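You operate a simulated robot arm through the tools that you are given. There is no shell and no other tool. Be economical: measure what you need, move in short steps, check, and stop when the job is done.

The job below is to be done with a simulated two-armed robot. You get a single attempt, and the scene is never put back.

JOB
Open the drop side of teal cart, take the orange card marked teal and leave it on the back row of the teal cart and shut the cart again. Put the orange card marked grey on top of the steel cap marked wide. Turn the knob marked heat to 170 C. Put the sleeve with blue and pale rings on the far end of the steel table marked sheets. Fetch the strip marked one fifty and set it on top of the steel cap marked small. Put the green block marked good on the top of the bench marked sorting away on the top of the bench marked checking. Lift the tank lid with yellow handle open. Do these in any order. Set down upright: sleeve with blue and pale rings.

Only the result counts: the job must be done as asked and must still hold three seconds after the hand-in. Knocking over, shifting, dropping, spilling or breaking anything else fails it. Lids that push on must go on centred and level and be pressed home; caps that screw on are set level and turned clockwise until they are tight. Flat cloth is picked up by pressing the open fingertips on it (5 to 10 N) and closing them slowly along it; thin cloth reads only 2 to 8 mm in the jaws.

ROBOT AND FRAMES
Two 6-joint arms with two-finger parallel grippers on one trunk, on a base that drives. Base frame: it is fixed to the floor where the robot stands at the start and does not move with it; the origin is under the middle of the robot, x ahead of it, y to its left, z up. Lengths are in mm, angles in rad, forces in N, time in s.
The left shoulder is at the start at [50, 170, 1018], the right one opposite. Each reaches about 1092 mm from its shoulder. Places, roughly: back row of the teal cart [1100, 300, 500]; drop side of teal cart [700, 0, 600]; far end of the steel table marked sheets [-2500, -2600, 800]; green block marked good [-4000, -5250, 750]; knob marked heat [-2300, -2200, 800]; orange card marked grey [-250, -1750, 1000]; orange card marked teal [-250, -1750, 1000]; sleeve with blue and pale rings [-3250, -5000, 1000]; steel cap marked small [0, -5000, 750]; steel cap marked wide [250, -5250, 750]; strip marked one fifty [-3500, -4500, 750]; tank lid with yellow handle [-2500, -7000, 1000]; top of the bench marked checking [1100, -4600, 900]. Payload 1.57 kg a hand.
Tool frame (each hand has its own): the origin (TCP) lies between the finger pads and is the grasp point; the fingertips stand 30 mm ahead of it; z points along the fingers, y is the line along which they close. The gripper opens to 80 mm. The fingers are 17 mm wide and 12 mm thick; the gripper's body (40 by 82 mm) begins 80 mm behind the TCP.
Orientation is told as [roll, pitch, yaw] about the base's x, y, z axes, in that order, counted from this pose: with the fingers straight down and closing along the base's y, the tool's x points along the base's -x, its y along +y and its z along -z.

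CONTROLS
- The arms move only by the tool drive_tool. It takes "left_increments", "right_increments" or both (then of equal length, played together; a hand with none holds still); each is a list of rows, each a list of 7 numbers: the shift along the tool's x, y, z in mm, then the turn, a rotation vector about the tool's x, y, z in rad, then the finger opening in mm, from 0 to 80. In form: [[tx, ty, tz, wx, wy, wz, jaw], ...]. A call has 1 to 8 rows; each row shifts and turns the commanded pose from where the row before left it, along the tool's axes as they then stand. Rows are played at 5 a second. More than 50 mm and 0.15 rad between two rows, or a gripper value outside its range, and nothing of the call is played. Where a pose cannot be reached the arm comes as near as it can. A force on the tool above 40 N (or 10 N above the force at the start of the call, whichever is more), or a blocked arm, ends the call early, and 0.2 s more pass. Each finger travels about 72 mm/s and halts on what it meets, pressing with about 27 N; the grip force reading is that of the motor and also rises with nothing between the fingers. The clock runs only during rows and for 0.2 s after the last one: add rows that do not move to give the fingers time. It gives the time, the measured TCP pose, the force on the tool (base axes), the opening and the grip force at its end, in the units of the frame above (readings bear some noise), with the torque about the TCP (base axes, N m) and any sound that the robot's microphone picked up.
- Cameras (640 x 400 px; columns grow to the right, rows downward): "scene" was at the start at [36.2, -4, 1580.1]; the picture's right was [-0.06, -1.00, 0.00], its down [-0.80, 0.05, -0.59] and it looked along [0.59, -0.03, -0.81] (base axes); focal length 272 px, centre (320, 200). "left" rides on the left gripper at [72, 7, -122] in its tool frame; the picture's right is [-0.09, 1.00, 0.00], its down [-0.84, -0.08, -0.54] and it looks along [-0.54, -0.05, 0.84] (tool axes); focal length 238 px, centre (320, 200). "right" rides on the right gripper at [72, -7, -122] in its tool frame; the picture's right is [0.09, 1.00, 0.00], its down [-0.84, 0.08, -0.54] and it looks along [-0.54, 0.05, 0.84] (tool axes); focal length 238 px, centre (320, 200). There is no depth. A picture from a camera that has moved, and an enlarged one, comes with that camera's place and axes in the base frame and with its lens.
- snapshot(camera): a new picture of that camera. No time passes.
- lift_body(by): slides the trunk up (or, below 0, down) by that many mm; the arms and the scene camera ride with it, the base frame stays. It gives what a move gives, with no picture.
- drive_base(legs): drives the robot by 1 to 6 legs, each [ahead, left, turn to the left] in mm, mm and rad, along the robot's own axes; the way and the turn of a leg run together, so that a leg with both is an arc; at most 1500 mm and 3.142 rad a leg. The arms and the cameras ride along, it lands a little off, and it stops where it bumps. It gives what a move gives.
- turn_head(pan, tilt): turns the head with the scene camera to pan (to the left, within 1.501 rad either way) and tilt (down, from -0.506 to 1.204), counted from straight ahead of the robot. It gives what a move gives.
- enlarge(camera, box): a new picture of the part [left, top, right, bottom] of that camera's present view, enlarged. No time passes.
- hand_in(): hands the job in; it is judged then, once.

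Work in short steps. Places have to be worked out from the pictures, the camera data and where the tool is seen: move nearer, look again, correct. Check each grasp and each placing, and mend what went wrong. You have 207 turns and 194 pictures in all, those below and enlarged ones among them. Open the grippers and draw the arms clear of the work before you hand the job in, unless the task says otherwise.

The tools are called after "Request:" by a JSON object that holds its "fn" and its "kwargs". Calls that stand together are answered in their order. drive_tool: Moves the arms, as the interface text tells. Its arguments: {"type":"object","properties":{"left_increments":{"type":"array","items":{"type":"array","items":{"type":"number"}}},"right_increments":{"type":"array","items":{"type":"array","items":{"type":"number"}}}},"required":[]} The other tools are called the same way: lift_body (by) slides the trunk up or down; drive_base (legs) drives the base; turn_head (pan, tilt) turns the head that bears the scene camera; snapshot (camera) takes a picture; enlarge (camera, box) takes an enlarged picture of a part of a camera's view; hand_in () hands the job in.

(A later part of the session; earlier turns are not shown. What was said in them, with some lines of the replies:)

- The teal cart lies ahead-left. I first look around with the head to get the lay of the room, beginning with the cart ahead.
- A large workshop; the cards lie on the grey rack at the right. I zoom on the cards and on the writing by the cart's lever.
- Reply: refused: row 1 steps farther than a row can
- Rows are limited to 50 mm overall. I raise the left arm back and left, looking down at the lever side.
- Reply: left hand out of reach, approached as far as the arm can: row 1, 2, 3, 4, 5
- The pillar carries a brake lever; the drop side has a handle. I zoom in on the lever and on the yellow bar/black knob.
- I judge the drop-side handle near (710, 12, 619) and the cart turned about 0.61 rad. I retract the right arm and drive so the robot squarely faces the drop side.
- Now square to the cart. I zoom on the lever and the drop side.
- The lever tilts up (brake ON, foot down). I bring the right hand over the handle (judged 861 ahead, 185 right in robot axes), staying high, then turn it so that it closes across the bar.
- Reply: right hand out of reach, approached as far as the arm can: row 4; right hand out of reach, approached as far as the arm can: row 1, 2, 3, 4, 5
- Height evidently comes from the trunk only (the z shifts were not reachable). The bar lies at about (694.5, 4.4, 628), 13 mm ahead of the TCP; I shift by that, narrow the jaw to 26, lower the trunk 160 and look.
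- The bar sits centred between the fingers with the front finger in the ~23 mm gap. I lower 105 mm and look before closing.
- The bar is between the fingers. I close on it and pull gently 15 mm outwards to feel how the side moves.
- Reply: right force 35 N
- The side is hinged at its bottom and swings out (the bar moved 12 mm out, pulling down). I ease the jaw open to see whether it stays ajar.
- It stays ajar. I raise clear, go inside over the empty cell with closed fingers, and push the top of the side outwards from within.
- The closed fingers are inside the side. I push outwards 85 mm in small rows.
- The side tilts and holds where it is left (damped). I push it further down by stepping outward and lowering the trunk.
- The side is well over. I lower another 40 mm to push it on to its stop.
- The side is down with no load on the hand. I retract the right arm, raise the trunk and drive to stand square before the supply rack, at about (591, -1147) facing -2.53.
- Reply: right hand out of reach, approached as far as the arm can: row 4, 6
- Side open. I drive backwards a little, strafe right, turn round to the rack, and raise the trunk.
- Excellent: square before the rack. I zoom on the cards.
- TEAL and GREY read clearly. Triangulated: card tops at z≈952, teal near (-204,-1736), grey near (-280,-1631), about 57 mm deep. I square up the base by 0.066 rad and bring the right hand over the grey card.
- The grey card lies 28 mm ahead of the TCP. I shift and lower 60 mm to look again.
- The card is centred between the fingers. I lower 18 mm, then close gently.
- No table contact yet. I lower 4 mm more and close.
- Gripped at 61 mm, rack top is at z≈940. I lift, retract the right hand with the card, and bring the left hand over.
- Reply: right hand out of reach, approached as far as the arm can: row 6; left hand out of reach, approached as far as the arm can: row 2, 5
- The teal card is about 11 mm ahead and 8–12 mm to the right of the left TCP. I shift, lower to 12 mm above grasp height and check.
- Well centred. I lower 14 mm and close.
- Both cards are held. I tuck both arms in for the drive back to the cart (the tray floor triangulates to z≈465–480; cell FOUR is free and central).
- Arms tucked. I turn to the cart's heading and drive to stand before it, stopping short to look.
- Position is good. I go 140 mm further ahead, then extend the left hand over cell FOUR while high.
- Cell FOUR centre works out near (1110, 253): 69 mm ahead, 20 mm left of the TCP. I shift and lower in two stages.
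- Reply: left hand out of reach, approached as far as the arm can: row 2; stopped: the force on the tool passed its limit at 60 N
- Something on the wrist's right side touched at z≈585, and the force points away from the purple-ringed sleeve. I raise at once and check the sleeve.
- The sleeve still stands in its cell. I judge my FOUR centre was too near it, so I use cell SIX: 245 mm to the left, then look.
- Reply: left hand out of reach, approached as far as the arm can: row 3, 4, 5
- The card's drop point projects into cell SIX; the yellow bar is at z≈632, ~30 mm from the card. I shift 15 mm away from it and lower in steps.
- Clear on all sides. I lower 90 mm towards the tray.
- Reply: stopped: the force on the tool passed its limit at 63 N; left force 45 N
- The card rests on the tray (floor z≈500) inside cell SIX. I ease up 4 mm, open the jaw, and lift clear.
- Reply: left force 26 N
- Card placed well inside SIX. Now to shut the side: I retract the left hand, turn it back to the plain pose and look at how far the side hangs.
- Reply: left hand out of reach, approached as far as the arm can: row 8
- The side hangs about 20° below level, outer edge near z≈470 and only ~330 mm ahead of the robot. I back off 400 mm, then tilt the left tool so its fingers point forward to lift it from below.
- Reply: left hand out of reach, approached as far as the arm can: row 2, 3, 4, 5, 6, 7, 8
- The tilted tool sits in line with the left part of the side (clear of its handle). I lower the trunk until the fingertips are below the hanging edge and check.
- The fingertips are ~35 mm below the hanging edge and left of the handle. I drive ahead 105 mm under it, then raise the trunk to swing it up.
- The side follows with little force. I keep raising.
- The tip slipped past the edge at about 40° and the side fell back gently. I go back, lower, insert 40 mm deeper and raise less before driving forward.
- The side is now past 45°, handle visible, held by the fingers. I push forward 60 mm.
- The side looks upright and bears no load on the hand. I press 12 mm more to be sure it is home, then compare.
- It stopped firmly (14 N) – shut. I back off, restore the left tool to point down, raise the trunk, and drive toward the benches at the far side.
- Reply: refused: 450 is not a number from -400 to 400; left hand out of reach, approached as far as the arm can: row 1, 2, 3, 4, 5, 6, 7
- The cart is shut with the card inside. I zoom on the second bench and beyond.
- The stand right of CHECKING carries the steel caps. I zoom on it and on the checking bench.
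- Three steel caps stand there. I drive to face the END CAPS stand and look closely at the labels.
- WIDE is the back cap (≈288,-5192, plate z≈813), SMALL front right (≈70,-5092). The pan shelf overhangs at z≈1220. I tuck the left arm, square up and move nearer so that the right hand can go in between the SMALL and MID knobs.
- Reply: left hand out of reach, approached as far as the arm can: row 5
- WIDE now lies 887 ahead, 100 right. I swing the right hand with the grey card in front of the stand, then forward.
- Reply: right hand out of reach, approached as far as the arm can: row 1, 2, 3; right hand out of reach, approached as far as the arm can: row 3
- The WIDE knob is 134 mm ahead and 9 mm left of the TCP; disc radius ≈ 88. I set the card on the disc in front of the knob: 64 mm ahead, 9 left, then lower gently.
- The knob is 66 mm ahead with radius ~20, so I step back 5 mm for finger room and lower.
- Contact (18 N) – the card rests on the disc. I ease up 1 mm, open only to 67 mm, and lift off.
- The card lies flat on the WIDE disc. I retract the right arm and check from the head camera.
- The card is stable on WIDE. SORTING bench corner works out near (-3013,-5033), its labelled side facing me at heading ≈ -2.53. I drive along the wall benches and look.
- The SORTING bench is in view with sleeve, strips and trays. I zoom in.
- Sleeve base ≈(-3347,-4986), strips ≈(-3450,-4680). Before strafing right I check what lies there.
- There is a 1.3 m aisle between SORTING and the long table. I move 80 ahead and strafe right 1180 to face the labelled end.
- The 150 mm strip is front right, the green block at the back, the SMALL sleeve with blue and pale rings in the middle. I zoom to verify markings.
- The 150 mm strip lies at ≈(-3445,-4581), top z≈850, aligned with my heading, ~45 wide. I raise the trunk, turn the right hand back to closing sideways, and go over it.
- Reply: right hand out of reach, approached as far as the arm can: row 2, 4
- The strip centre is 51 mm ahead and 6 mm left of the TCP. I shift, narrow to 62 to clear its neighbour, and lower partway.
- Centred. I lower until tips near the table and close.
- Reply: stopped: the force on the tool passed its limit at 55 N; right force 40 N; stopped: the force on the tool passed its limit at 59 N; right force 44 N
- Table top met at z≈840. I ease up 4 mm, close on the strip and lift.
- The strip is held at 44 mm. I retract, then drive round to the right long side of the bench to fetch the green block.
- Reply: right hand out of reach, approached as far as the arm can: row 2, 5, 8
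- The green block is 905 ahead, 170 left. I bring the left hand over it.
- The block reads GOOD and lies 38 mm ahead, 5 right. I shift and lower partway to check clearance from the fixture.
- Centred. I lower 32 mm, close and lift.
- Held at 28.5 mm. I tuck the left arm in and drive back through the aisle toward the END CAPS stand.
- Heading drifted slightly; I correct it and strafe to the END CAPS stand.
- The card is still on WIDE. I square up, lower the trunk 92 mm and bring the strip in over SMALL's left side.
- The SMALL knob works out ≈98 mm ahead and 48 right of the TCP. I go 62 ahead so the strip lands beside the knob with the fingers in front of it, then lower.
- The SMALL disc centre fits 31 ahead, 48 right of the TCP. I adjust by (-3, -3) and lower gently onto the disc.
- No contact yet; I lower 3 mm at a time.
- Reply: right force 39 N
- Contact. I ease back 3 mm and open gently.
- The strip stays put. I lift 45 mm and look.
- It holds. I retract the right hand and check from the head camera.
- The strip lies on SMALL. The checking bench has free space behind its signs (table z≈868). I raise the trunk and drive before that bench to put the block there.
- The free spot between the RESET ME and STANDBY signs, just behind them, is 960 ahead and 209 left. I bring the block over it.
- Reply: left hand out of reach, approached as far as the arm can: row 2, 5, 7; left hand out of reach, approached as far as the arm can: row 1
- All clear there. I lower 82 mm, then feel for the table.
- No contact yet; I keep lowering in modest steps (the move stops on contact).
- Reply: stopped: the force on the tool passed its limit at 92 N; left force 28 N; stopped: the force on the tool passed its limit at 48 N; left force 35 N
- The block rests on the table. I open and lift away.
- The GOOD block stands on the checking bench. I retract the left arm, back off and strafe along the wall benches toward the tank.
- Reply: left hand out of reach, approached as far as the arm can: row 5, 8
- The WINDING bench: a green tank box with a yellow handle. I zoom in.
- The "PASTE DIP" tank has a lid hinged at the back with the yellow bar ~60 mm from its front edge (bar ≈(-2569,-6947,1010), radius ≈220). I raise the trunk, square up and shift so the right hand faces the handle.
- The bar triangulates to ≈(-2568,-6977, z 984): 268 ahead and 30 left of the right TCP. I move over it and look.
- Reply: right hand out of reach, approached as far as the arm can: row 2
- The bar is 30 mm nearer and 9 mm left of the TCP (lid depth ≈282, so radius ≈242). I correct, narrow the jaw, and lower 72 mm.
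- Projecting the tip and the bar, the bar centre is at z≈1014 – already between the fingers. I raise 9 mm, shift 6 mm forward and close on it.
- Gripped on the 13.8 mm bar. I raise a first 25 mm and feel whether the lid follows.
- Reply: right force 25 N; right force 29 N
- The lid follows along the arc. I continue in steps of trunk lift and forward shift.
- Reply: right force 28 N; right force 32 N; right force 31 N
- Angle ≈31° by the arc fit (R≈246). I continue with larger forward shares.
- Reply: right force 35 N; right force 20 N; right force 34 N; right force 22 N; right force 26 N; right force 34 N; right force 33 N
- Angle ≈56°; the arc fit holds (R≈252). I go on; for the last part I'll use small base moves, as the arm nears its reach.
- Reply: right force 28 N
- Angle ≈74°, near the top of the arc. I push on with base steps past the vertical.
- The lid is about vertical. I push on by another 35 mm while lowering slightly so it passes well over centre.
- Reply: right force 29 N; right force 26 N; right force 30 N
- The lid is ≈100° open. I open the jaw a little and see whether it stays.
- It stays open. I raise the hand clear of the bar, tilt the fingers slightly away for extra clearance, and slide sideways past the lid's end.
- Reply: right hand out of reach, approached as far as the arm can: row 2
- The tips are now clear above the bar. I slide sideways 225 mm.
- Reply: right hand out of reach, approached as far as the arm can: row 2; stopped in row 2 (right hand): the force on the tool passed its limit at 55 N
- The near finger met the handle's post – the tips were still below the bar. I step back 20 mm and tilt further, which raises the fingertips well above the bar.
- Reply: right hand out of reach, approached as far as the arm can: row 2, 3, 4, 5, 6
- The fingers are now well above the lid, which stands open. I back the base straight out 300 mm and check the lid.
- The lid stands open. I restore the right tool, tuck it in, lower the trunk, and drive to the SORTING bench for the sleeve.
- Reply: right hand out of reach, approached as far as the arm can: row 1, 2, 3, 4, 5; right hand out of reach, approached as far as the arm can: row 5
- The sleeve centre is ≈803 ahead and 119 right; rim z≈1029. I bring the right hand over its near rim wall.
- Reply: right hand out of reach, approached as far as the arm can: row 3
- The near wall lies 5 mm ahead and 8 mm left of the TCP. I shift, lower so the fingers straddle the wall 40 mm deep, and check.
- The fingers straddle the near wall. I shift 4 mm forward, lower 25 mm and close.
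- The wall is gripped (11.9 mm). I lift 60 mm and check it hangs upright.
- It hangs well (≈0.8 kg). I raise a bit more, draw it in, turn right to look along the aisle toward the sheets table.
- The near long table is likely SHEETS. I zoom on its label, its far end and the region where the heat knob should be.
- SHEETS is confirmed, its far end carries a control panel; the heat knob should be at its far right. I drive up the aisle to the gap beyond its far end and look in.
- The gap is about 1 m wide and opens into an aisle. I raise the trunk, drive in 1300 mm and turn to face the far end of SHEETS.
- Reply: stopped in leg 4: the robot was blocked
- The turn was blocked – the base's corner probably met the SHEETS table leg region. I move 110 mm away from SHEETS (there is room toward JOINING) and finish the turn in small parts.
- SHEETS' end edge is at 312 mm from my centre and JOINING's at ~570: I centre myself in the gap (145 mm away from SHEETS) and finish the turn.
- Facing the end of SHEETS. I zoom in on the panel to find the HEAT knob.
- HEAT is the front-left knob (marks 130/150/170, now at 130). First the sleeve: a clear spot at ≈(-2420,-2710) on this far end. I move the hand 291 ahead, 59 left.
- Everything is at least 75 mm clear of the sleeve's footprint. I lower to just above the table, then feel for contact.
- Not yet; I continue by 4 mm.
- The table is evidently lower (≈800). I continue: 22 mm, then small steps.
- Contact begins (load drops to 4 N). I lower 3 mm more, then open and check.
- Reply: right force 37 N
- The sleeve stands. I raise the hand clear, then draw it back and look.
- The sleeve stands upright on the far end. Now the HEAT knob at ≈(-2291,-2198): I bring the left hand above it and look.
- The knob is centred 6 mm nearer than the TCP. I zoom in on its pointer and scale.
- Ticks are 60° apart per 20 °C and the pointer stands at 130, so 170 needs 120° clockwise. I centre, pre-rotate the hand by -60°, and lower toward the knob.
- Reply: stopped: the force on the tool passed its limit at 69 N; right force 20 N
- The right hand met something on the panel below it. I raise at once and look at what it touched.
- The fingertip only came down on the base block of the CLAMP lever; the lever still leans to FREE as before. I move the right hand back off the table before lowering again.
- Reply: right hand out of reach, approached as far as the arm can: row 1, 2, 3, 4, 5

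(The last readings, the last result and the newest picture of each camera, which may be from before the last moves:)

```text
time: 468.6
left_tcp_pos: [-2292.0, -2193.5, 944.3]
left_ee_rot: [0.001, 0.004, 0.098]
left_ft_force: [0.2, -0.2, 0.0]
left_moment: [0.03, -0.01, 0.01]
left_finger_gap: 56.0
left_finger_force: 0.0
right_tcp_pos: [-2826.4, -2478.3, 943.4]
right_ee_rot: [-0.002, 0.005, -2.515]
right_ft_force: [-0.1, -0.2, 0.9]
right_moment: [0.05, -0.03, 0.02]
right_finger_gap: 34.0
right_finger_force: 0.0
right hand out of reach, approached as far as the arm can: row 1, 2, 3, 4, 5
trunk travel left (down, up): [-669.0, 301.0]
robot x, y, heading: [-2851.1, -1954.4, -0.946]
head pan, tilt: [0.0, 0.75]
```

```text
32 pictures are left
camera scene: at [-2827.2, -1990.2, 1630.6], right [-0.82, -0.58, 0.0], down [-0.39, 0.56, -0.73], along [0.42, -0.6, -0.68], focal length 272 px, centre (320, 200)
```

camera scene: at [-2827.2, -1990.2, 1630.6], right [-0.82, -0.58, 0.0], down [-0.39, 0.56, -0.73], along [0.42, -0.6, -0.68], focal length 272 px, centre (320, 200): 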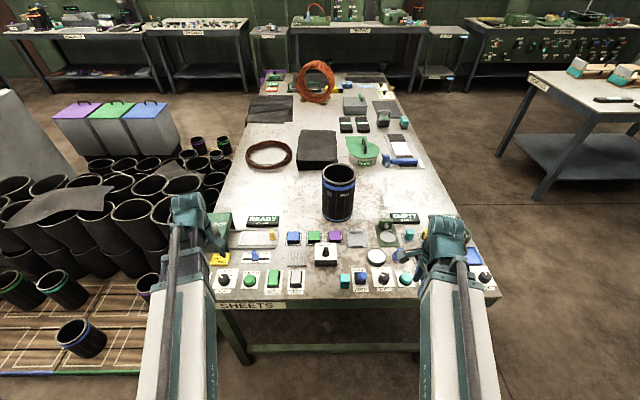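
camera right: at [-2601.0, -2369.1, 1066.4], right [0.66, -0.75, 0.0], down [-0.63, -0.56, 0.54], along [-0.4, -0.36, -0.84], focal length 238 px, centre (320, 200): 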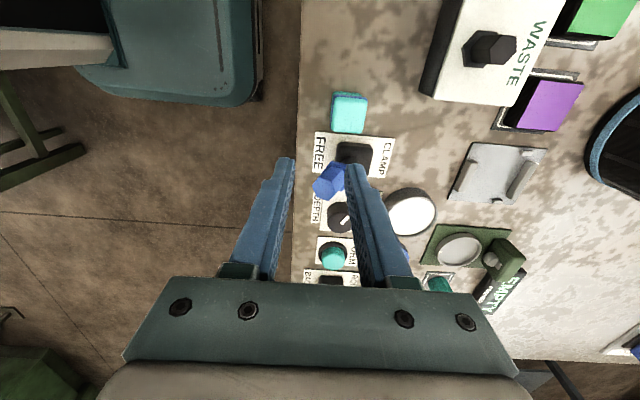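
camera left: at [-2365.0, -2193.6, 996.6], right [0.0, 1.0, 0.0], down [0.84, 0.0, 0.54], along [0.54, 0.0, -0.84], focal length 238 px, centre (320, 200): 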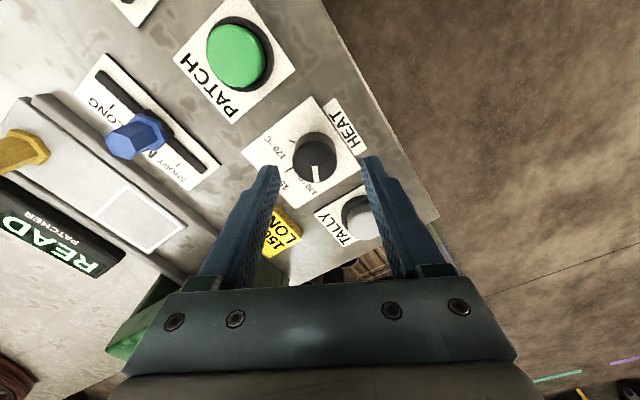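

The right hand is still near the panel's edge, so I tilt its fingers up-forward (which raises them ~140 mm) before lowering.

Request:
{"fn": "drive_tool", "kwargs": {"right_increments": [[0, 0, 0, -0.15, 0, 0, 20], [0, 0, 0, -0.15, 0, 0, 20], [0, 0, 0, -0.15, 0, 0, 0], [0, 0, 0, -0.15, 0, 0, 0], [0, 0, 0, -0.15, 0, 0, 0], [0, 0, 0, -0.15, 0, 0, 0], [0, 0, 0, -0.15, 0, 0, 0], [0, 0, 0, -0.15, 0, 0, 0]]}}

Request:
{"fn": "lift_body", "kwargs": {"by": -68}}

Request:
{"fn": "snapshot", "kwargs": {"camera": "left"}}

Request:
{"fn": "snapshot", "kwargs": {"camera": "scene"}}

```text
time: 470.4
left_tcp_pos: [-2292.1, -2194.0, 944.1]
left_ee_rot: [0.0, 0.005, 0.097]
left_ft_force: [-0.4, 0.4, -0.2]
left_moment: [0.0, -0.03, 0.02]
left_finger_gap: 56.2
left_finger_force: 0.1
right_tcp_pos: [-2785.7, -2663.7, 1084.5]
right_ee_rot: [1.2, 0.007, -2.512]
right_ft_force: [-0.3, -0.4, -0.7]
right_moment: [0.03, -0.03, 0.0]
right_finger_gap: 0.3
right_finger_force: 20.8
right hand out of reach, approached as far as the arm can: row 1, 2, 3, 4, 5, 6, 7, 8
trunk travel left (down, up): [-669.0, 301.0]
robot x, y, heading: [-2855.1, -1957.9, -0.954]
head pan, tilt: [0.0, 0.75]
```

```text
time: 471.5
left_tcp_pos: [-2292.2, -2194.9, 874.8]
left_ee_rot: [0.0, 0.003, 0.096]
left_ft_force: [0.9, 0.2, 0.6]
left_moment: [-0.01, 0.01, 0.04]
left_finger_gap: 55.9
left_finger_force: 0.1
right_tcp_pos: [-2784.3, -2662.6, 1015.3]
right_ee_rot: [1.197, 0.006, -2.513]
right_ft_force: [0.8, -0.5, 0.4]
right_moment: [0.03, -0.01, 0.02]
right_finger_gap: 0.0
right_finger_force: 21.6
trunk travel left (down, up): [-601.0, 369.0]
robot x, y, heading: [-2856.2, -1956.5, -0.957]
head pan, tilt: [0.0, 0.75]
```

```text
31 pictures are left
camera left: at [-2364.7, -2194.3, 998.1], right [0.0, 1.0, 0.0], down [0.84, 0.0, 0.54], along [0.54, 0.0, -0.84], focal length 238 px, centre (320, 200)
```

left: 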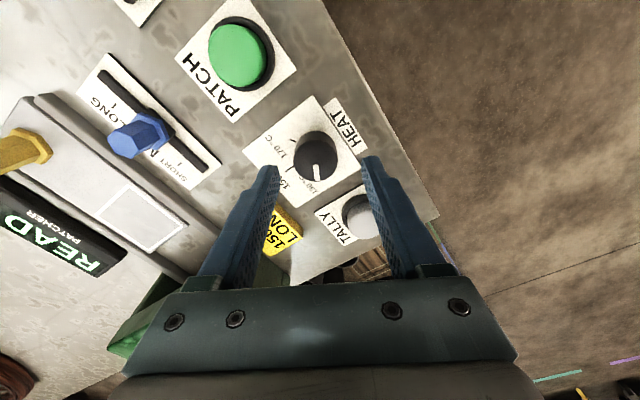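

```text
30 pictures are left
camera scene: at [-2827.1, -1990.0, 1562.6], right [-0.82, -0.58, 0.0], down [-0.39, 0.56, -0.73], along [0.42, -0.6, -0.68], focal length 272 px, centre (320, 200)
```

scene: 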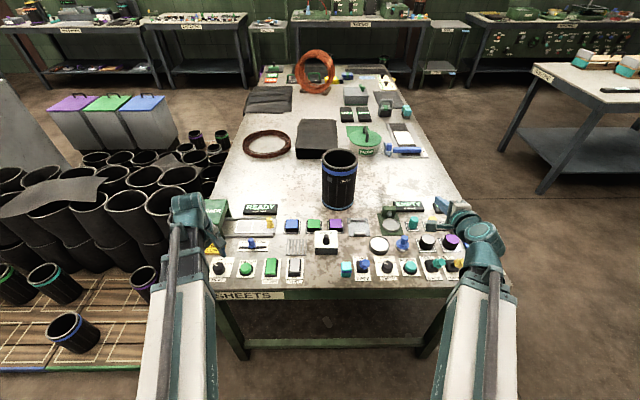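

Centred within 3 mm and clear of TALLY and PATCH. I fine-adjust and lower 33 mm around the knob.

Request:
{"fn": "drive_tool", "kwargs": {"left_increments": [[2, -2, 0, 0, 0, 0, 56]]}}

Request:
{"fn": "lift_body", "kwargs": {"by": -28}}

Request:
{"fn": "lift_body", "kwargs": {"by": -8}}

Request:
{"fn": "snapshot", "kwargs": {"camera": "left"}}

```text
time: 471.9
left_tcp_pos: [-2294.1, -2195.0, 875.5]
left_ee_rot: [0.0, 0.003, 0.096]
left_ft_force: [0.2, 0.7, -0.4]
left_moment: [0.01, 0.02, 0.0]
left_finger_gap: 55.9
left_finger_force: 0.1
right_tcp_pos: [-2786.9, -2663.5, 1014.9]
right_ee_rot: [1.199, 0.005, -2.513]
right_ft_force: [0.4, 0.4, -0.2]
right_moment: [-0.02, 0.04, -0.02]
right_finger_gap: 0.0
right_finger_force: 21.0
trunk travel left (down, up): [-601.0, 369.0]
robot x, y, heading: [-2854.5, -1955.0, -0.951]
head pan, tilt: [0.0, 0.75]
```

```text
time: 472.6
left_tcp_pos: [-2293.8, -2196.4, 846.7]
left_ee_rot: [-0.001, 0.004, 0.095]
left_ft_force: [-0.1, -0.4, 0.1]
left_moment: [-0.03, -0.03, 0.01]
left_finger_gap: 56.1
left_finger_force: 0.2
right_tcp_pos: [-2785.3, -2663.6, 988.4]
right_ee_rot: [1.196, 0.004, -2.513]
right_ft_force: [0.1, 0.2, 0.0]
right_moment: [0.02, 0.02, 0.01]
right_finger_gap: 0.1
right_finger_force: 20.9
trunk travel left (down, up): [-573.0, 397.0]
robot x, y, heading: [-2853.2, -1953.3, -0.955]
head pan, tilt: [0.0, 0.75]
```

```text
time: 473.2
left_tcp_pos: [-2295.5, -2195.4, 839.6]
left_ee_rot: [0.0, 0.003, 0.096]
left_ft_force: [-0.3, 0.7, -0.5]
left_moment: [0.01, 0.0, -0.02]
left_finger_gap: 56.1
left_finger_force: 0.0
right_tcp_pos: [-2784.6, -2664.3, 980.5]
right_ee_rot: [1.197, 0.006, -2.515]
right_ft_force: [-0.3, -0.3, -0.1]
right_moment: [-0.01, -0.01, 0.03]
right_finger_gap: 0.0
right_finger_force: 21.2
trunk travel left (down, up): [-565.0, 405.0]
robot x, y, heading: [-2854.0, -1952.3, -0.95]
head pan, tilt: [0.0, 0.75]
```

```text
29 pictures are left
camera left: at [-2366.9, -2196.5, 962.0], right [0.0, 1.0, 0.0], down [0.84, 0.0, 0.54], along [0.54, 0.0, -0.84], focal length 238 px, centre (320, 200)
```

left: 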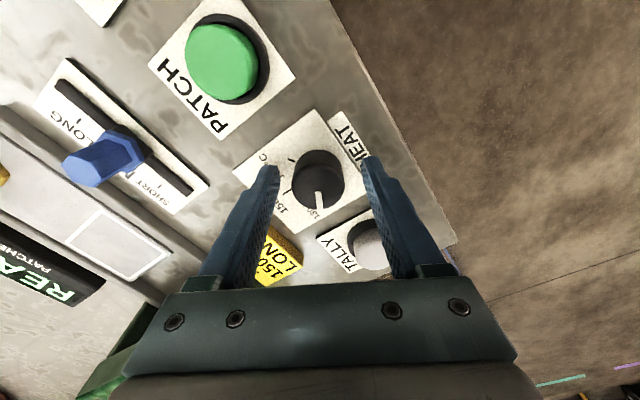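

Triangulating, the knob top is at z≈816, centre ≈(-2290,-2199). I shift by that, lower 7 mm more and close on it.

Request:
{"fn": "drive_tool", "kwargs": {"left_increments": [[-6, -4, 0, 0, 0, 0, 56]]}}

Request:
{"fn": "lift_body", "kwargs": {"by": -7}}

Request:
{"fn": "drive_tool", "kwargs": {"left_increments": [[0, 0, 0, 0, 0, 0, 46], [0, 0, 0, 0, 0, 0, 38], [0, 0, 0, 0, 0, 0, 32], [0, 0, 0, 0, 0, 0, 28], [0, 0, 0, 0, 0, 0, 26]]}}

Request:
{"fn": "snapshot", "kwargs": {"camera": "left"}}

```text
time: 473.6
left_tcp_pos: [-2288.5, -2200.0, 840.7]
left_ee_rot: [-0.002, 0.004, 0.096]
left_ft_force: [0.7, -0.2, 0.5]
left_moment: [0.05, -0.02, 0.03]
left_finger_gap: 55.9
left_finger_force: 0.0
right_tcp_pos: [-2784.5, -2663.8, 980.3]
right_ee_rot: [1.197, 0.007, -2.513]
right_ft_force: [0.0, -0.9, -0.9]
right_moment: [0.04, 0.02, 0.02]
right_finger_gap: 0.1
right_finger_force: 21.2
trunk travel left (down, up): [-565.0, 405.0]
robot x, y, heading: [-2855.3, -1957.5, -0.95]
head pan, tilt: [0.0, 0.75]
```

```text
time: 474.2
left_tcp_pos: [-2287.7, -2199.1, 833.2]
left_ee_rot: [-0.001, 0.001, 0.097]
left_ft_force: [5.1, -1.2, 24.9]
left_moment: [0.79, -0.14, -0.13]
left_finger_gap: 55.5
left_finger_force: 0.0
right_tcp_pos: [-2785.8, -2664.2, 973.1]
right_ee_rot: [1.2, 0.004, -2.513]
right_ft_force: [0.6, 0.2, -0.4]
right_moment: [0.0, 0.01, 0.0]
right_finger_gap: 0.0
right_finger_force: 22.0
trunk travel left (down, up): [-558.0, 412.0]
robot x, y, heading: [-2851.0, -1953.0, -0.946]
head pan, tilt: [0.0, 0.75]
```

```text
time: 475.4
left_tcp_pos: [-2289.1, -2197.2, 834.1]
left_ee_rot: [0.001, 0.004, 0.096]
left_ft_force: [-6.3, 6.7, 25.3]
left_moment: [0.38, 0.23, -0.05]
left_finger_gap: 36.7
left_finger_force: 5.6
right_tcp_pos: [-2786.7, -2662.5, 973.4]
right_ee_rot: [1.2, 0.006, -2.514]
right_ft_force: [0.1, -0.5, -0.6]
right_moment: [0.0, 0.0, 0.02]
right_finger_gap: 0.1
right_finger_force: 21.0
trunk travel left (down, up): [-558.0, 412.0]
robot x, y, heading: [-2851.7, -1956.5, -0.958]
head pan, tilt: [0.0, 0.75]
```

```text
28 pictures are left
camera left: at [-2361.8, -2198.6, 956.3], right [0.0, 1.0, 0.0], down [0.84, 0.0, 0.54], along [0.54, 0.0, -0.84], focal length 238 px, centre (320, 200)
```

left: 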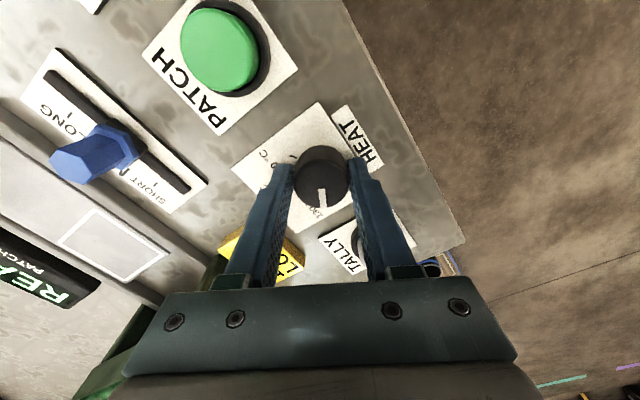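

Closed on the knob (36.7 mm). I ease up 2 mm, tighten, and turn clockwise in 0.15 rad steps, first 60°.

Request:
{"fn": "lift_body", "kwargs": {"by": 2}}

Request:
{"fn": "drive_tool", "kwargs": {"left_increments": [[0, 0, 0, 0, 0, 0, 20], [0, 0, 0, 0, 0, 0.15, 20], [0, 0, 0, 0, 0, 0.15, 20], [0, 0, 0, 0, 0, 0.15, 20], [0, 0, 0, 0, 0, 0.15, 20], [0, 0, 0, 0, 0, 0.15, 20], [0, 0, 0, 0, 0, 0.15, 20], [0, 0, 0, 0, 0, 0.147, 20]]}}

Request:
{"fn": "snapshot", "kwargs": {"camera": "left"}}

```text
time: 475.9
left_tcp_pos: [-2286.7, -2197.7, 835.0]
left_ee_rot: [0.0, 0.003, 0.098]
left_ft_force: [0.6, 12.2, -5.5]
left_moment: [0.16, -0.04, -0.03]
left_finger_gap: 36.2
left_finger_force: 6.0
right_tcp_pos: [-2784.7, -2663.3, 974.1]
right_ee_rot: [1.199, 0.006, -2.514]
right_ft_force: [-0.3, 0.0, -0.9]
right_moment: [-0.01, -0.01, -0.02]
right_finger_gap: 0.0
right_finger_force: 21.1
trunk travel left (down, up): [-560.0, 410.0]
robot x, y, heading: [-2852.1, -1956.5, -0.952]
head pan, tilt: [0.0, 0.75]
```

```text
time: 477.7
left_tcp_pos: [-2287.9, -2201.0, 834.0]
left_ee_rot: [-0.003, 0.003, -0.952]
left_ft_force: [0.5, 0.6, -1.9]
left_moment: [1.04, -0.4, 0.02]
left_finger_gap: 34.0
left_finger_force: 42.1
right_tcp_pos: [-2784.6, -2664.0, 974.7]
right_ee_rot: [1.196, 0.006, -2.513]
right_ft_force: [-0.4, -1.1, -0.1]
right_moment: [0.0, -0.02, -0.03]
right_finger_gap: 0.2
right_finger_force: 21.4
trunk travel left (down, up): [-560.0, 410.0]
robot x, y, heading: [-2853.4, -1954.7, -0.956]
head pan, tilt: [0.0, 0.75]
```

```text
27 pictures are left
camera left: at [-2323.8, -2138.1, 956.8], right [0.87, 0.5, 0.0], down [0.42, -0.73, 0.54], along [0.27, -0.47, -0.84], focal length 238 px, centre (320, 200)
```

left: 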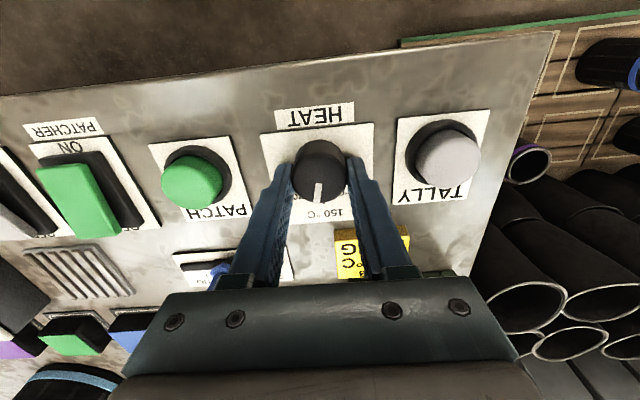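

The knob turned with the hand: the pointer now stands at 150. I turn the second 60° to 170.

Request:
{"fn": "drive_tool", "kwargs": {"left_increments": [[0, 0, 0, 0, 0, 0.15, 20], [0, 0, 0, 0, 0, 0.15, 20], [0, 0, 0, 0, 0, 0.15, 20], [0, 0, 0, 0, 0, 0.15, 20], [0, 0, 0, 0, 0, 0.15, 20], [0, 0, 0, 0, 0, 0.15, 20], [0, 0, 0, 0, 0, 0.147, 20]]}}

Request:
{"fn": "enlarge", "kwargs": {"camera": "left", "box": [240, 100, 400, 240]}}

```text
time: 479.3
left_tcp_pos: [-2289.7, -2198.6, 835.6]
left_ee_rot: [-0.005, -0.003, -1.998]
left_ft_force: [-30.4, -1.8, -10.0]
left_moment: [-0.04, -0.29, 0.65]
left_finger_gap: 34.9
left_finger_force: 42.0
right_tcp_pos: [-2786.5, -2664.4, 974.7]
right_ee_rot: [1.2, 0.007, -2.514]
right_ft_force: [0.2, 0.5, 0.0]
right_moment: [-0.03, -0.03, -0.02]
right_finger_gap: 0.1
right_finger_force: 21.4
trunk travel left (down, up): [-560.0, 410.0]
robot x, y, heading: [-2856.2, -1954.6, -0.954]
head pan, tilt: [0.0, 0.75]
```

```text
2.86 times, centred on (320, 170) of left
camera zoom: at [-2254.2, -2136.0, 957.5], right [0.87, -0.5, -0.01], down [-0.41, -0.73, 0.54], along [-0.27, -0.47, -0.84], focal length 681 px, centre (320, 286)
```

zoom: 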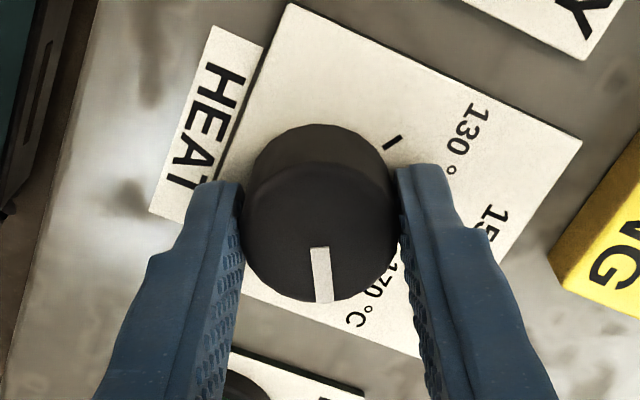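

The pointer is by the 170 mark with some resisting torque. I open, raise the trunk and look straight at the scale.

Request:
{"fn": "drive_tool", "kwargs": {"left_increments": [[0, 0, 0, 0, 0, 0, 46], [0, 0, 0, 0, 0, 0, 56], [0, 0, 0, 0, 0, 0, 56]]}}

Request:
{"fn": "lift_body", "kwargs": {"by": 120}}

Request:
{"fn": "enlarge", "kwargs": {"camera": "left", "box": [250, 60, 410, 180]}}

```text
time: 480.1
left_tcp_pos: [-2287.7, -2200.4, 835.1]
left_ee_rot: [-0.001, -0.002, -1.997]
left_ft_force: [-0.6, 1.1, 0.8]
left_moment: [-0.01, 0.0, 0.02]
left_finger_gap: 56.2
left_finger_force: 0.1
right_tcp_pos: [-2784.4, -2663.9, 974.9]
right_ee_rot: [1.198, 0.006, -2.513]
right_ft_force: [-0.3, -0.3, 0.5]
right_moment: [0.0, -0.03, 0.02]
right_finger_gap: 0.0
right_finger_force: 21.4
trunk travel left (down, up): [-560.0, 410.0]
robot x, y, heading: [-2853.2, -1957.5, -0.957]
head pan, tilt: [0.0, 0.75]
```

```text
time: 481.6
left_tcp_pos: [-2287.0, -2199.1, 954.7]
left_ee_rot: [-0.001, -0.002, -1.996]
left_ft_force: [-0.5, 0.3, 0.4]
left_moment: [-0.06, 0.02, 0.01]
left_finger_gap: 55.9
left_finger_force: 0.1
right_tcp_pos: [-2785.4, -2664.2, 1093.9]
right_ee_rot: [1.197, 0.006, -2.514]
right_ft_force: [0.2, 0.1, 0.3]
right_moment: [0.0, 0.01, 0.01]
right_finger_gap: 0.0
right_finger_force: 21.1
trunk travel left (down, up): [-680.0, 290.0]
robot x, y, heading: [-2853.1, -1955.2, -0.952]
head pan, tilt: [0.0, 0.75]
```

```text
3.33 times, centred on (330, 120) of left
camera zoom: at [-2251.6, -2136.8, 1076.6], right [0.87, -0.5, 0.0], down [-0.41, -0.73, 0.54], along [-0.27, -0.47, -0.84], focal length 794 px, centre (287, 467)
```

zoom: 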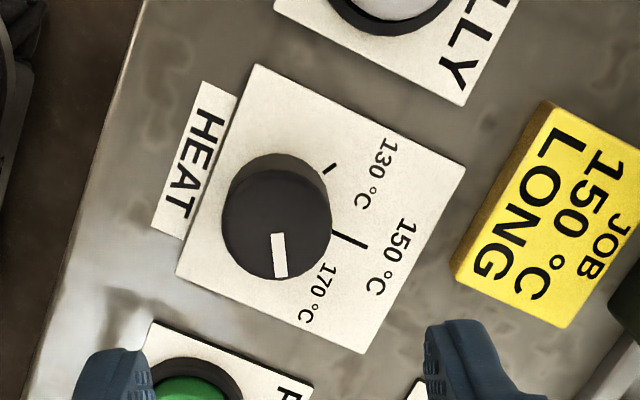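

The pointer stands at 170 (2.096 rad turned, stop felt). I raise further and draw both arms clear, then verify from the head camera.

Request:
{"fn": "lift_body", "kwargs": {"by": 150}}

Request:
{"fn": "drive_tool", "kwargs": {"left_increments": [[0, 0, 0, 0, 0, -0.15, 56], [0, 0, 0, 0, 0, -0.15, 56], [0, 0, 0, 0, 0, -0.15, 56], [0, 0, 0, 0, 0, -0.15, 56], [0, 0, 0, 0, 0, -0.15, 56], [0, 0, 0, 0, 0, -0.15, 56], [0, 0, 0, 0, 0, -0.147, 56]]}}

Request:
{"fn": "drive_tool", "kwargs": {"left_increments": [[40, 25, 0, 0, 0, 0, 56], [40, 25, 0, 0, 0, 0, 56], [40, 25, 0, 0, 0, 0, 56], [40, 25, 0, 0, 0, 0, 56]]}}

Request:
{"fn": "turn_head", "kwargs": {"pan": 0.3, "tilt": 0.85}}

Request:
{"fn": "snapshot", "kwargs": {"camera": "scene"}}

```text
time: 483.3
left_tcp_pos: [-2287.0, -2199.6, 1105.0]
left_ee_rot: [-0.003, -0.001, -1.997]
left_ft_force: [0.5, -0.4, -0.4]
left_moment: [0.01, 0.0, -0.03]
left_finger_gap: 55.9
left_finger_force: 0.1
right_tcp_pos: [-2784.4, -2664.7, 1245.4]
right_ee_rot: [1.196, 0.004, -2.514]
right_ft_force: [0.5, 0.3, 0.6]
right_moment: [0.0, -0.02, 0.0]
right_finger_gap: 0.0
right_finger_force: 21.4
trunk travel left (down, up): [-830.0, 140.0]
robot x, y, heading: [-2854.8, -1956.5, -0.952]
head pan, tilt: [0.0, 0.75]
```

```text
time: 484.9
left_tcp_pos: [-2286.6, -2200.1, 1105.3]
left_ee_rot: [-0.004, 0.001, -0.947]
left_ft_force: [0.0, -0.5, -0.1]
left_moment: [0.0, 0.01, 0.0]
left_finger_gap: 56.0
left_finger_force: 0.1
right_tcp_pos: [-2785.3, -2663.4, 1243.1]
right_ee_rot: [1.198, 0.006, -2.514]
right_ft_force: [0.2, 1.1, 0.1]
right_moment: [-0.01, -0.02, 0.01]
right_finger_gap: 0.0
right_finger_force: 21.1
trunk travel left (down, up): [-830.0, 140.0]
robot x, y, heading: [-2851.3, -1957.4, -0.958]
head pan, tilt: [0.0, 0.75]
```

```text
time: 485.9
left_tcp_pos: [-2296.5, -2009.6, 1104.8]
left_ee_rot: [-0.004, 0.002, -0.952]
left_ft_force: [0.5, 0.7, -0.5]
left_moment: [-0.02, -0.01, 0.01]
left_finger_gap: 55.9
left_finger_force: 0.1
right_tcp_pos: [-2785.1, -2663.6, 1244.8]
right_ee_rot: [1.198, 0.007, -2.513]
right_ft_force: [0.2, 0.1, 0.1]
right_moment: [-0.01, 0.02, 0.02]
right_finger_gap: 0.0
right_finger_force: 20.9
trunk travel left (down, up): [-830.0, 140.0]
robot x, y, heading: [-2855.9, -1953.2, -0.953]
head pan, tilt: [0.0, 0.75]
```

```text
time: 486.7
left_tcp_pos: [-2296.0, -2009.4, 1105.8]
left_ee_rot: [-0.003, 0.001, -0.949]
left_ft_force: [0.0, 0.3, 0.0]
left_moment: [0.0, 0.02, 0.02]
left_finger_gap: 56.2
left_finger_force: 0.1
right_tcp_pos: [-2786.0, -2664.1, 1245.3]
right_ee_rot: [1.198, 0.004, -2.514]
right_ft_force: [0.3, 0.4, -0.2]
right_moment: [0.01, 0.03, 0.0]
right_finger_gap: 0.0
right_finger_force: 21.6
trunk travel left (down, up): [-830.0, 140.0]
robot x, y, heading: [-2855.1, -1952.6, -0.951]
head pan, tilt: [0.3, 0.85]
```

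```text
24 pictures are left
camera scene: at [-2812.9, -1970.0, 1783.6], right [-0.61, -0.79, 0.0], down [-0.6, 0.46, -0.66], along [0.52, -0.4, -0.75], focal length 272 px, centre (320, 200)
```

scene: 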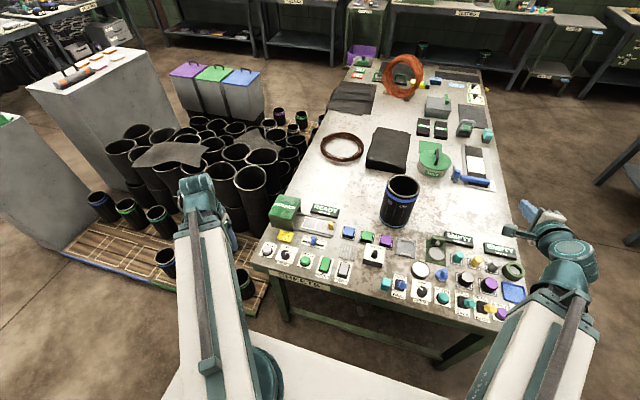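

I zoom on the HEAT dial, the CLAMP lever and the sleeve for a last check.

Request:
{"fn": "enlarge", "kwargs": {"camera": "scene", "box": [255, 225, 335, 285]}}

Request:
{"fn": "enlarge", "kwargs": {"camera": "scene", "box": [335, 170, 525, 320]}}

```text
6.67 times, centred on (295, 255) of scene
camera zoom: at [-2812.9, -1970.0, 1783.6], right [-0.61, -0.79, 0.0], down [-0.6, 0.46, -0.66], along [0.52, -0.4, -0.75], focal length 1811 px, centre (487, -167)
```

zoom: 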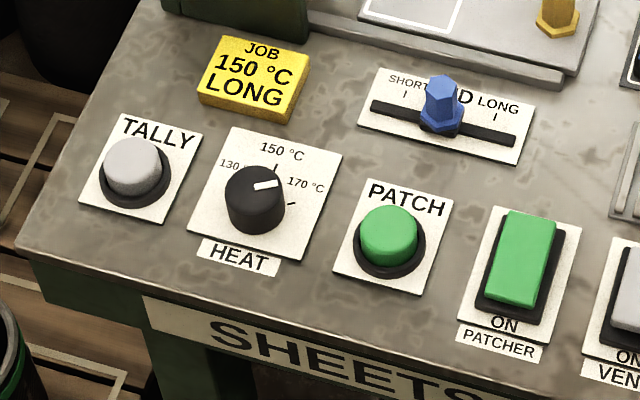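

```text
2.67 times, centred on (430, 245) of scene
camera zoom: at [-2812.9, -1970.0, 1783.6], right [-0.61, -0.79, 0.0], down [-0.6, 0.46, -0.66], along [0.52, -0.4, -0.75], focal length 725 px, centre (27, 80)
```

zoom: 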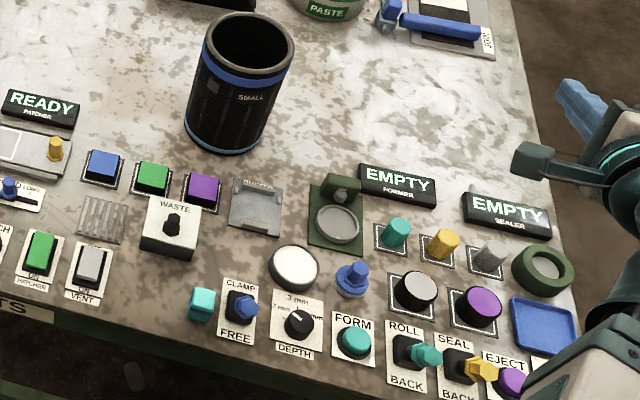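

The pointer lines up with 170, the sleeve stands upright, the CLAMP lever is unchanged. I untilt and open the right hand and draw it clear before handing in.

Request:
{"fn": "drive_tool", "kwargs": {"right_increments": [[0, 0, 0, 0.15, 0, 0, 20], [0, 0, 0, 0.15, 0, 0, 40], [0, 0, 0, 0.15, 0, 0, 60], [0, 0, 0, 0.15, 0, 0, 60], [0, 0, 0, 0.15, 0, 0, 60], [0, 0, 0, 0.15, 0, 0, 60], [0, 0, 0, 0.15, 0, 0, 60], [0, 0, 0, 0.148, 0, 0, 60]]}}

Request:
{"fn": "drive_tool", "kwargs": {"right_increments": [[0, -45, 0, 0, 0, 0, 70], [0, -45, 0, 0, 0, 0, 70], [0, -45, 0, 0, 0, 0, 70], [0, -45, 0, 0, 0, 0, 70]]}}

Request:
{"fn": "turn_head", "kwargs": {"pan": -0.25, "tilt": 0.35}}

Request:
{"fn": "snapshot", "kwargs": {"camera": "scene"}}

```text
time: 488.5
left_tcp_pos: [-2296.5, -2010.2, 1104.9]
left_ee_rot: [-0.003, 0.005, -0.948]
left_ft_force: [0.8, 0.0, -0.7]
left_moment: [0.02, 0.0, 0.0]
left_finger_gap: 56.0
left_finger_force: 0.1
right_tcp_pos: [-2785.3, -2665.0, 1104.8]
right_ee_rot: [-0.003, 0.005, -2.512]
right_ft_force: [0.2, -0.2, -0.4]
right_moment: [0.02, 0.0, 0.01]
right_finger_gap: 60.4
right_finger_force: 0.0
right hand out of reach, approached as far as the arm can: row 1, 2, 3, 4, 5, 6, 7
trunk travel left (down, up): [-830.0, 140.0]
robot x, y, heading: [-2858.4, -1952.2, -0.958]
head pan, tilt: [0.3, 0.85]
```

```text
time: 489.5
left_tcp_pos: [-2294.8, -2008.8, 1105.0]
left_ee_rot: [-0.004, 0.001, -0.948]
left_ft_force: [-0.7, 0.6, -0.5]
left_moment: [-0.02, 0.02, 0.03]
left_finger_gap: 56.0
left_finger_force: 0.0
right_tcp_pos: [-2893.5, -2515.6, 1104.2]
right_ee_rot: [0.0, 0.005, -2.512]
right_ft_force: [-0.9, -0.3, 0.2]
right_moment: [-0.01, 0.02, 0.01]
right_finger_gap: 70.3
right_finger_force: 0.0
right hand out of reach, approached as far as the arm can: row 3
trunk travel left (down, up): [-830.0, 140.0]
robot x, y, heading: [-2859.8, -1957.6, -0.954]
head pan, tilt: [0.3, 0.85]
```

```text
time: 490.5
left_tcp_pos: [-2295.6, -2010.1, 1105.1]
left_ee_rot: [-0.004, 0.002, -0.952]
left_ft_force: [0.2, 0.3, -1.0]
left_moment: [0.02, -0.04, -0.03]
left_finger_gap: 56.1
left_finger_force: 0.2
right_tcp_pos: [-2892.8, -2516.6, 1104.9]
right_ee_rot: [0.001, 0.005, -2.511]
right_ft_force: [0.4, 0.5, 0.5]
right_moment: [0.01, 0.03, -0.05]
right_finger_gap: 69.9
right_finger_force: 0.0
trunk travel left (down, up): [-830.0, 140.0]
robot x, y, heading: [-2857.5, -1952.7, -0.955]
head pan, tilt: [-0.25, 0.351]
```

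```text
21 pictures are left
camera scene: at [-2841.4, -2009.4, 1827.2], right [-0.93, -0.36, 0.0], down [-0.12, 0.32, -0.94], along [0.34, -0.88, -0.34], focal length 272 px, centre (320, 200)
```

scene: 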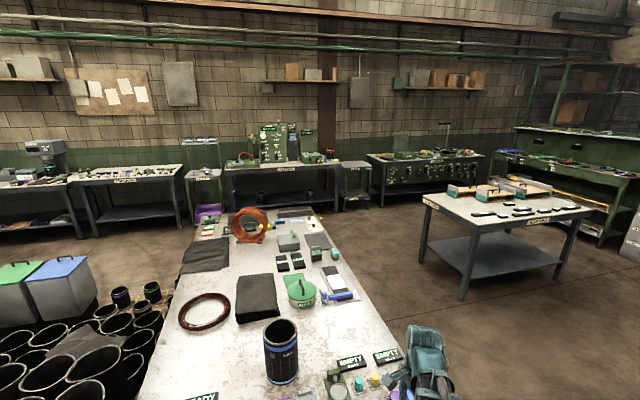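

A last zoom confirms, if possible, that the tank lid and the end caps are still as left.

Request:
{"fn": "enlarge", "kwargs": {"camera": "scene", "box": [360, 120, 490, 200]}}

Request:
{"fn": "enlarge", "kwargs": {"camera": "scene", "box": [150, 130, 260, 230]}}

```text
4.92 times, centred on (425, 160) of scene
camera zoom: at [-2841.4, -2009.4, 1827.2], right [-0.93, -0.36, 0.0], down [-0.12, 0.32, -0.94], along [0.34, -0.88, -0.34], focal length 1338 px, centre (-197, 397)
```

zoom: 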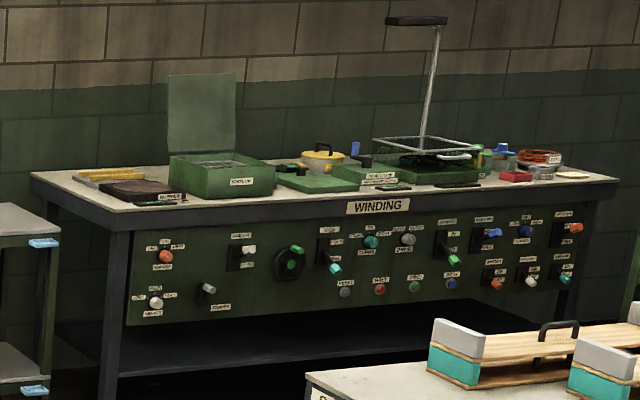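

```text
4.00 times, centred on (205, 180) of scene
camera zoom: at [-2841.4, -2009.4, 1827.2], right [-0.93, -0.36, 0.0], down [-0.12, 0.32, -0.94], along [0.34, -0.88, -0.34], focal length 1087 px, centre (780, 280)
```

zoom: 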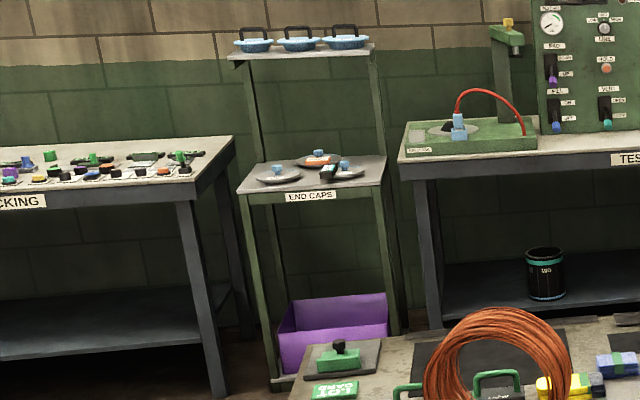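

The lid stands open, and the card and the strip are still on their caps. Both hands are open and clear, so I hand in.

Request:
{"fn": "hand_in", "kwargs": {}}

```text
The job is handed in.
```

I finished all seven parts of the job and handed it in. The result is not in yet; everything below is from my own checks before handing in.

- **Teal cart:** I opened the drop side, left the orange teal card in cell SIX of the back row, and shut the side again.
- **Grey card:** it lies flat on the disc of the WIDE cap, in front of the knob, with its front edge slightly over the rim.
- **Heat knob:** I turned it from 130 to 170 C, and the pointer lines up with the 170 mark.
- **Sleeve:** it stands upright at the far end of the SHEETS table.
- **150 mm strip:** it lies on the disc of the SMALL cap, beside the knob.
- **Green GOOD block:** it stands on the CHECKING bench, in the clear space behind the signs.
- **Tank lid:** it is open past vertical and still stood open when I last looked.

Four contacts along the way could count against the job:
- The left hand bumped the purple-ringed sleeve in the teal cart; it stayed standing in its cell.
- A right fingertip pressed on the base of the CLAMP lever on the SHEETS panel; the lever still leans to FREE.
- The robot base was stopped once while turning beside the SHEETS table. I saw nothing moved afterwards.
- The right hand knocked the tank-lid handle's post while withdrawing; the lid stayed open.
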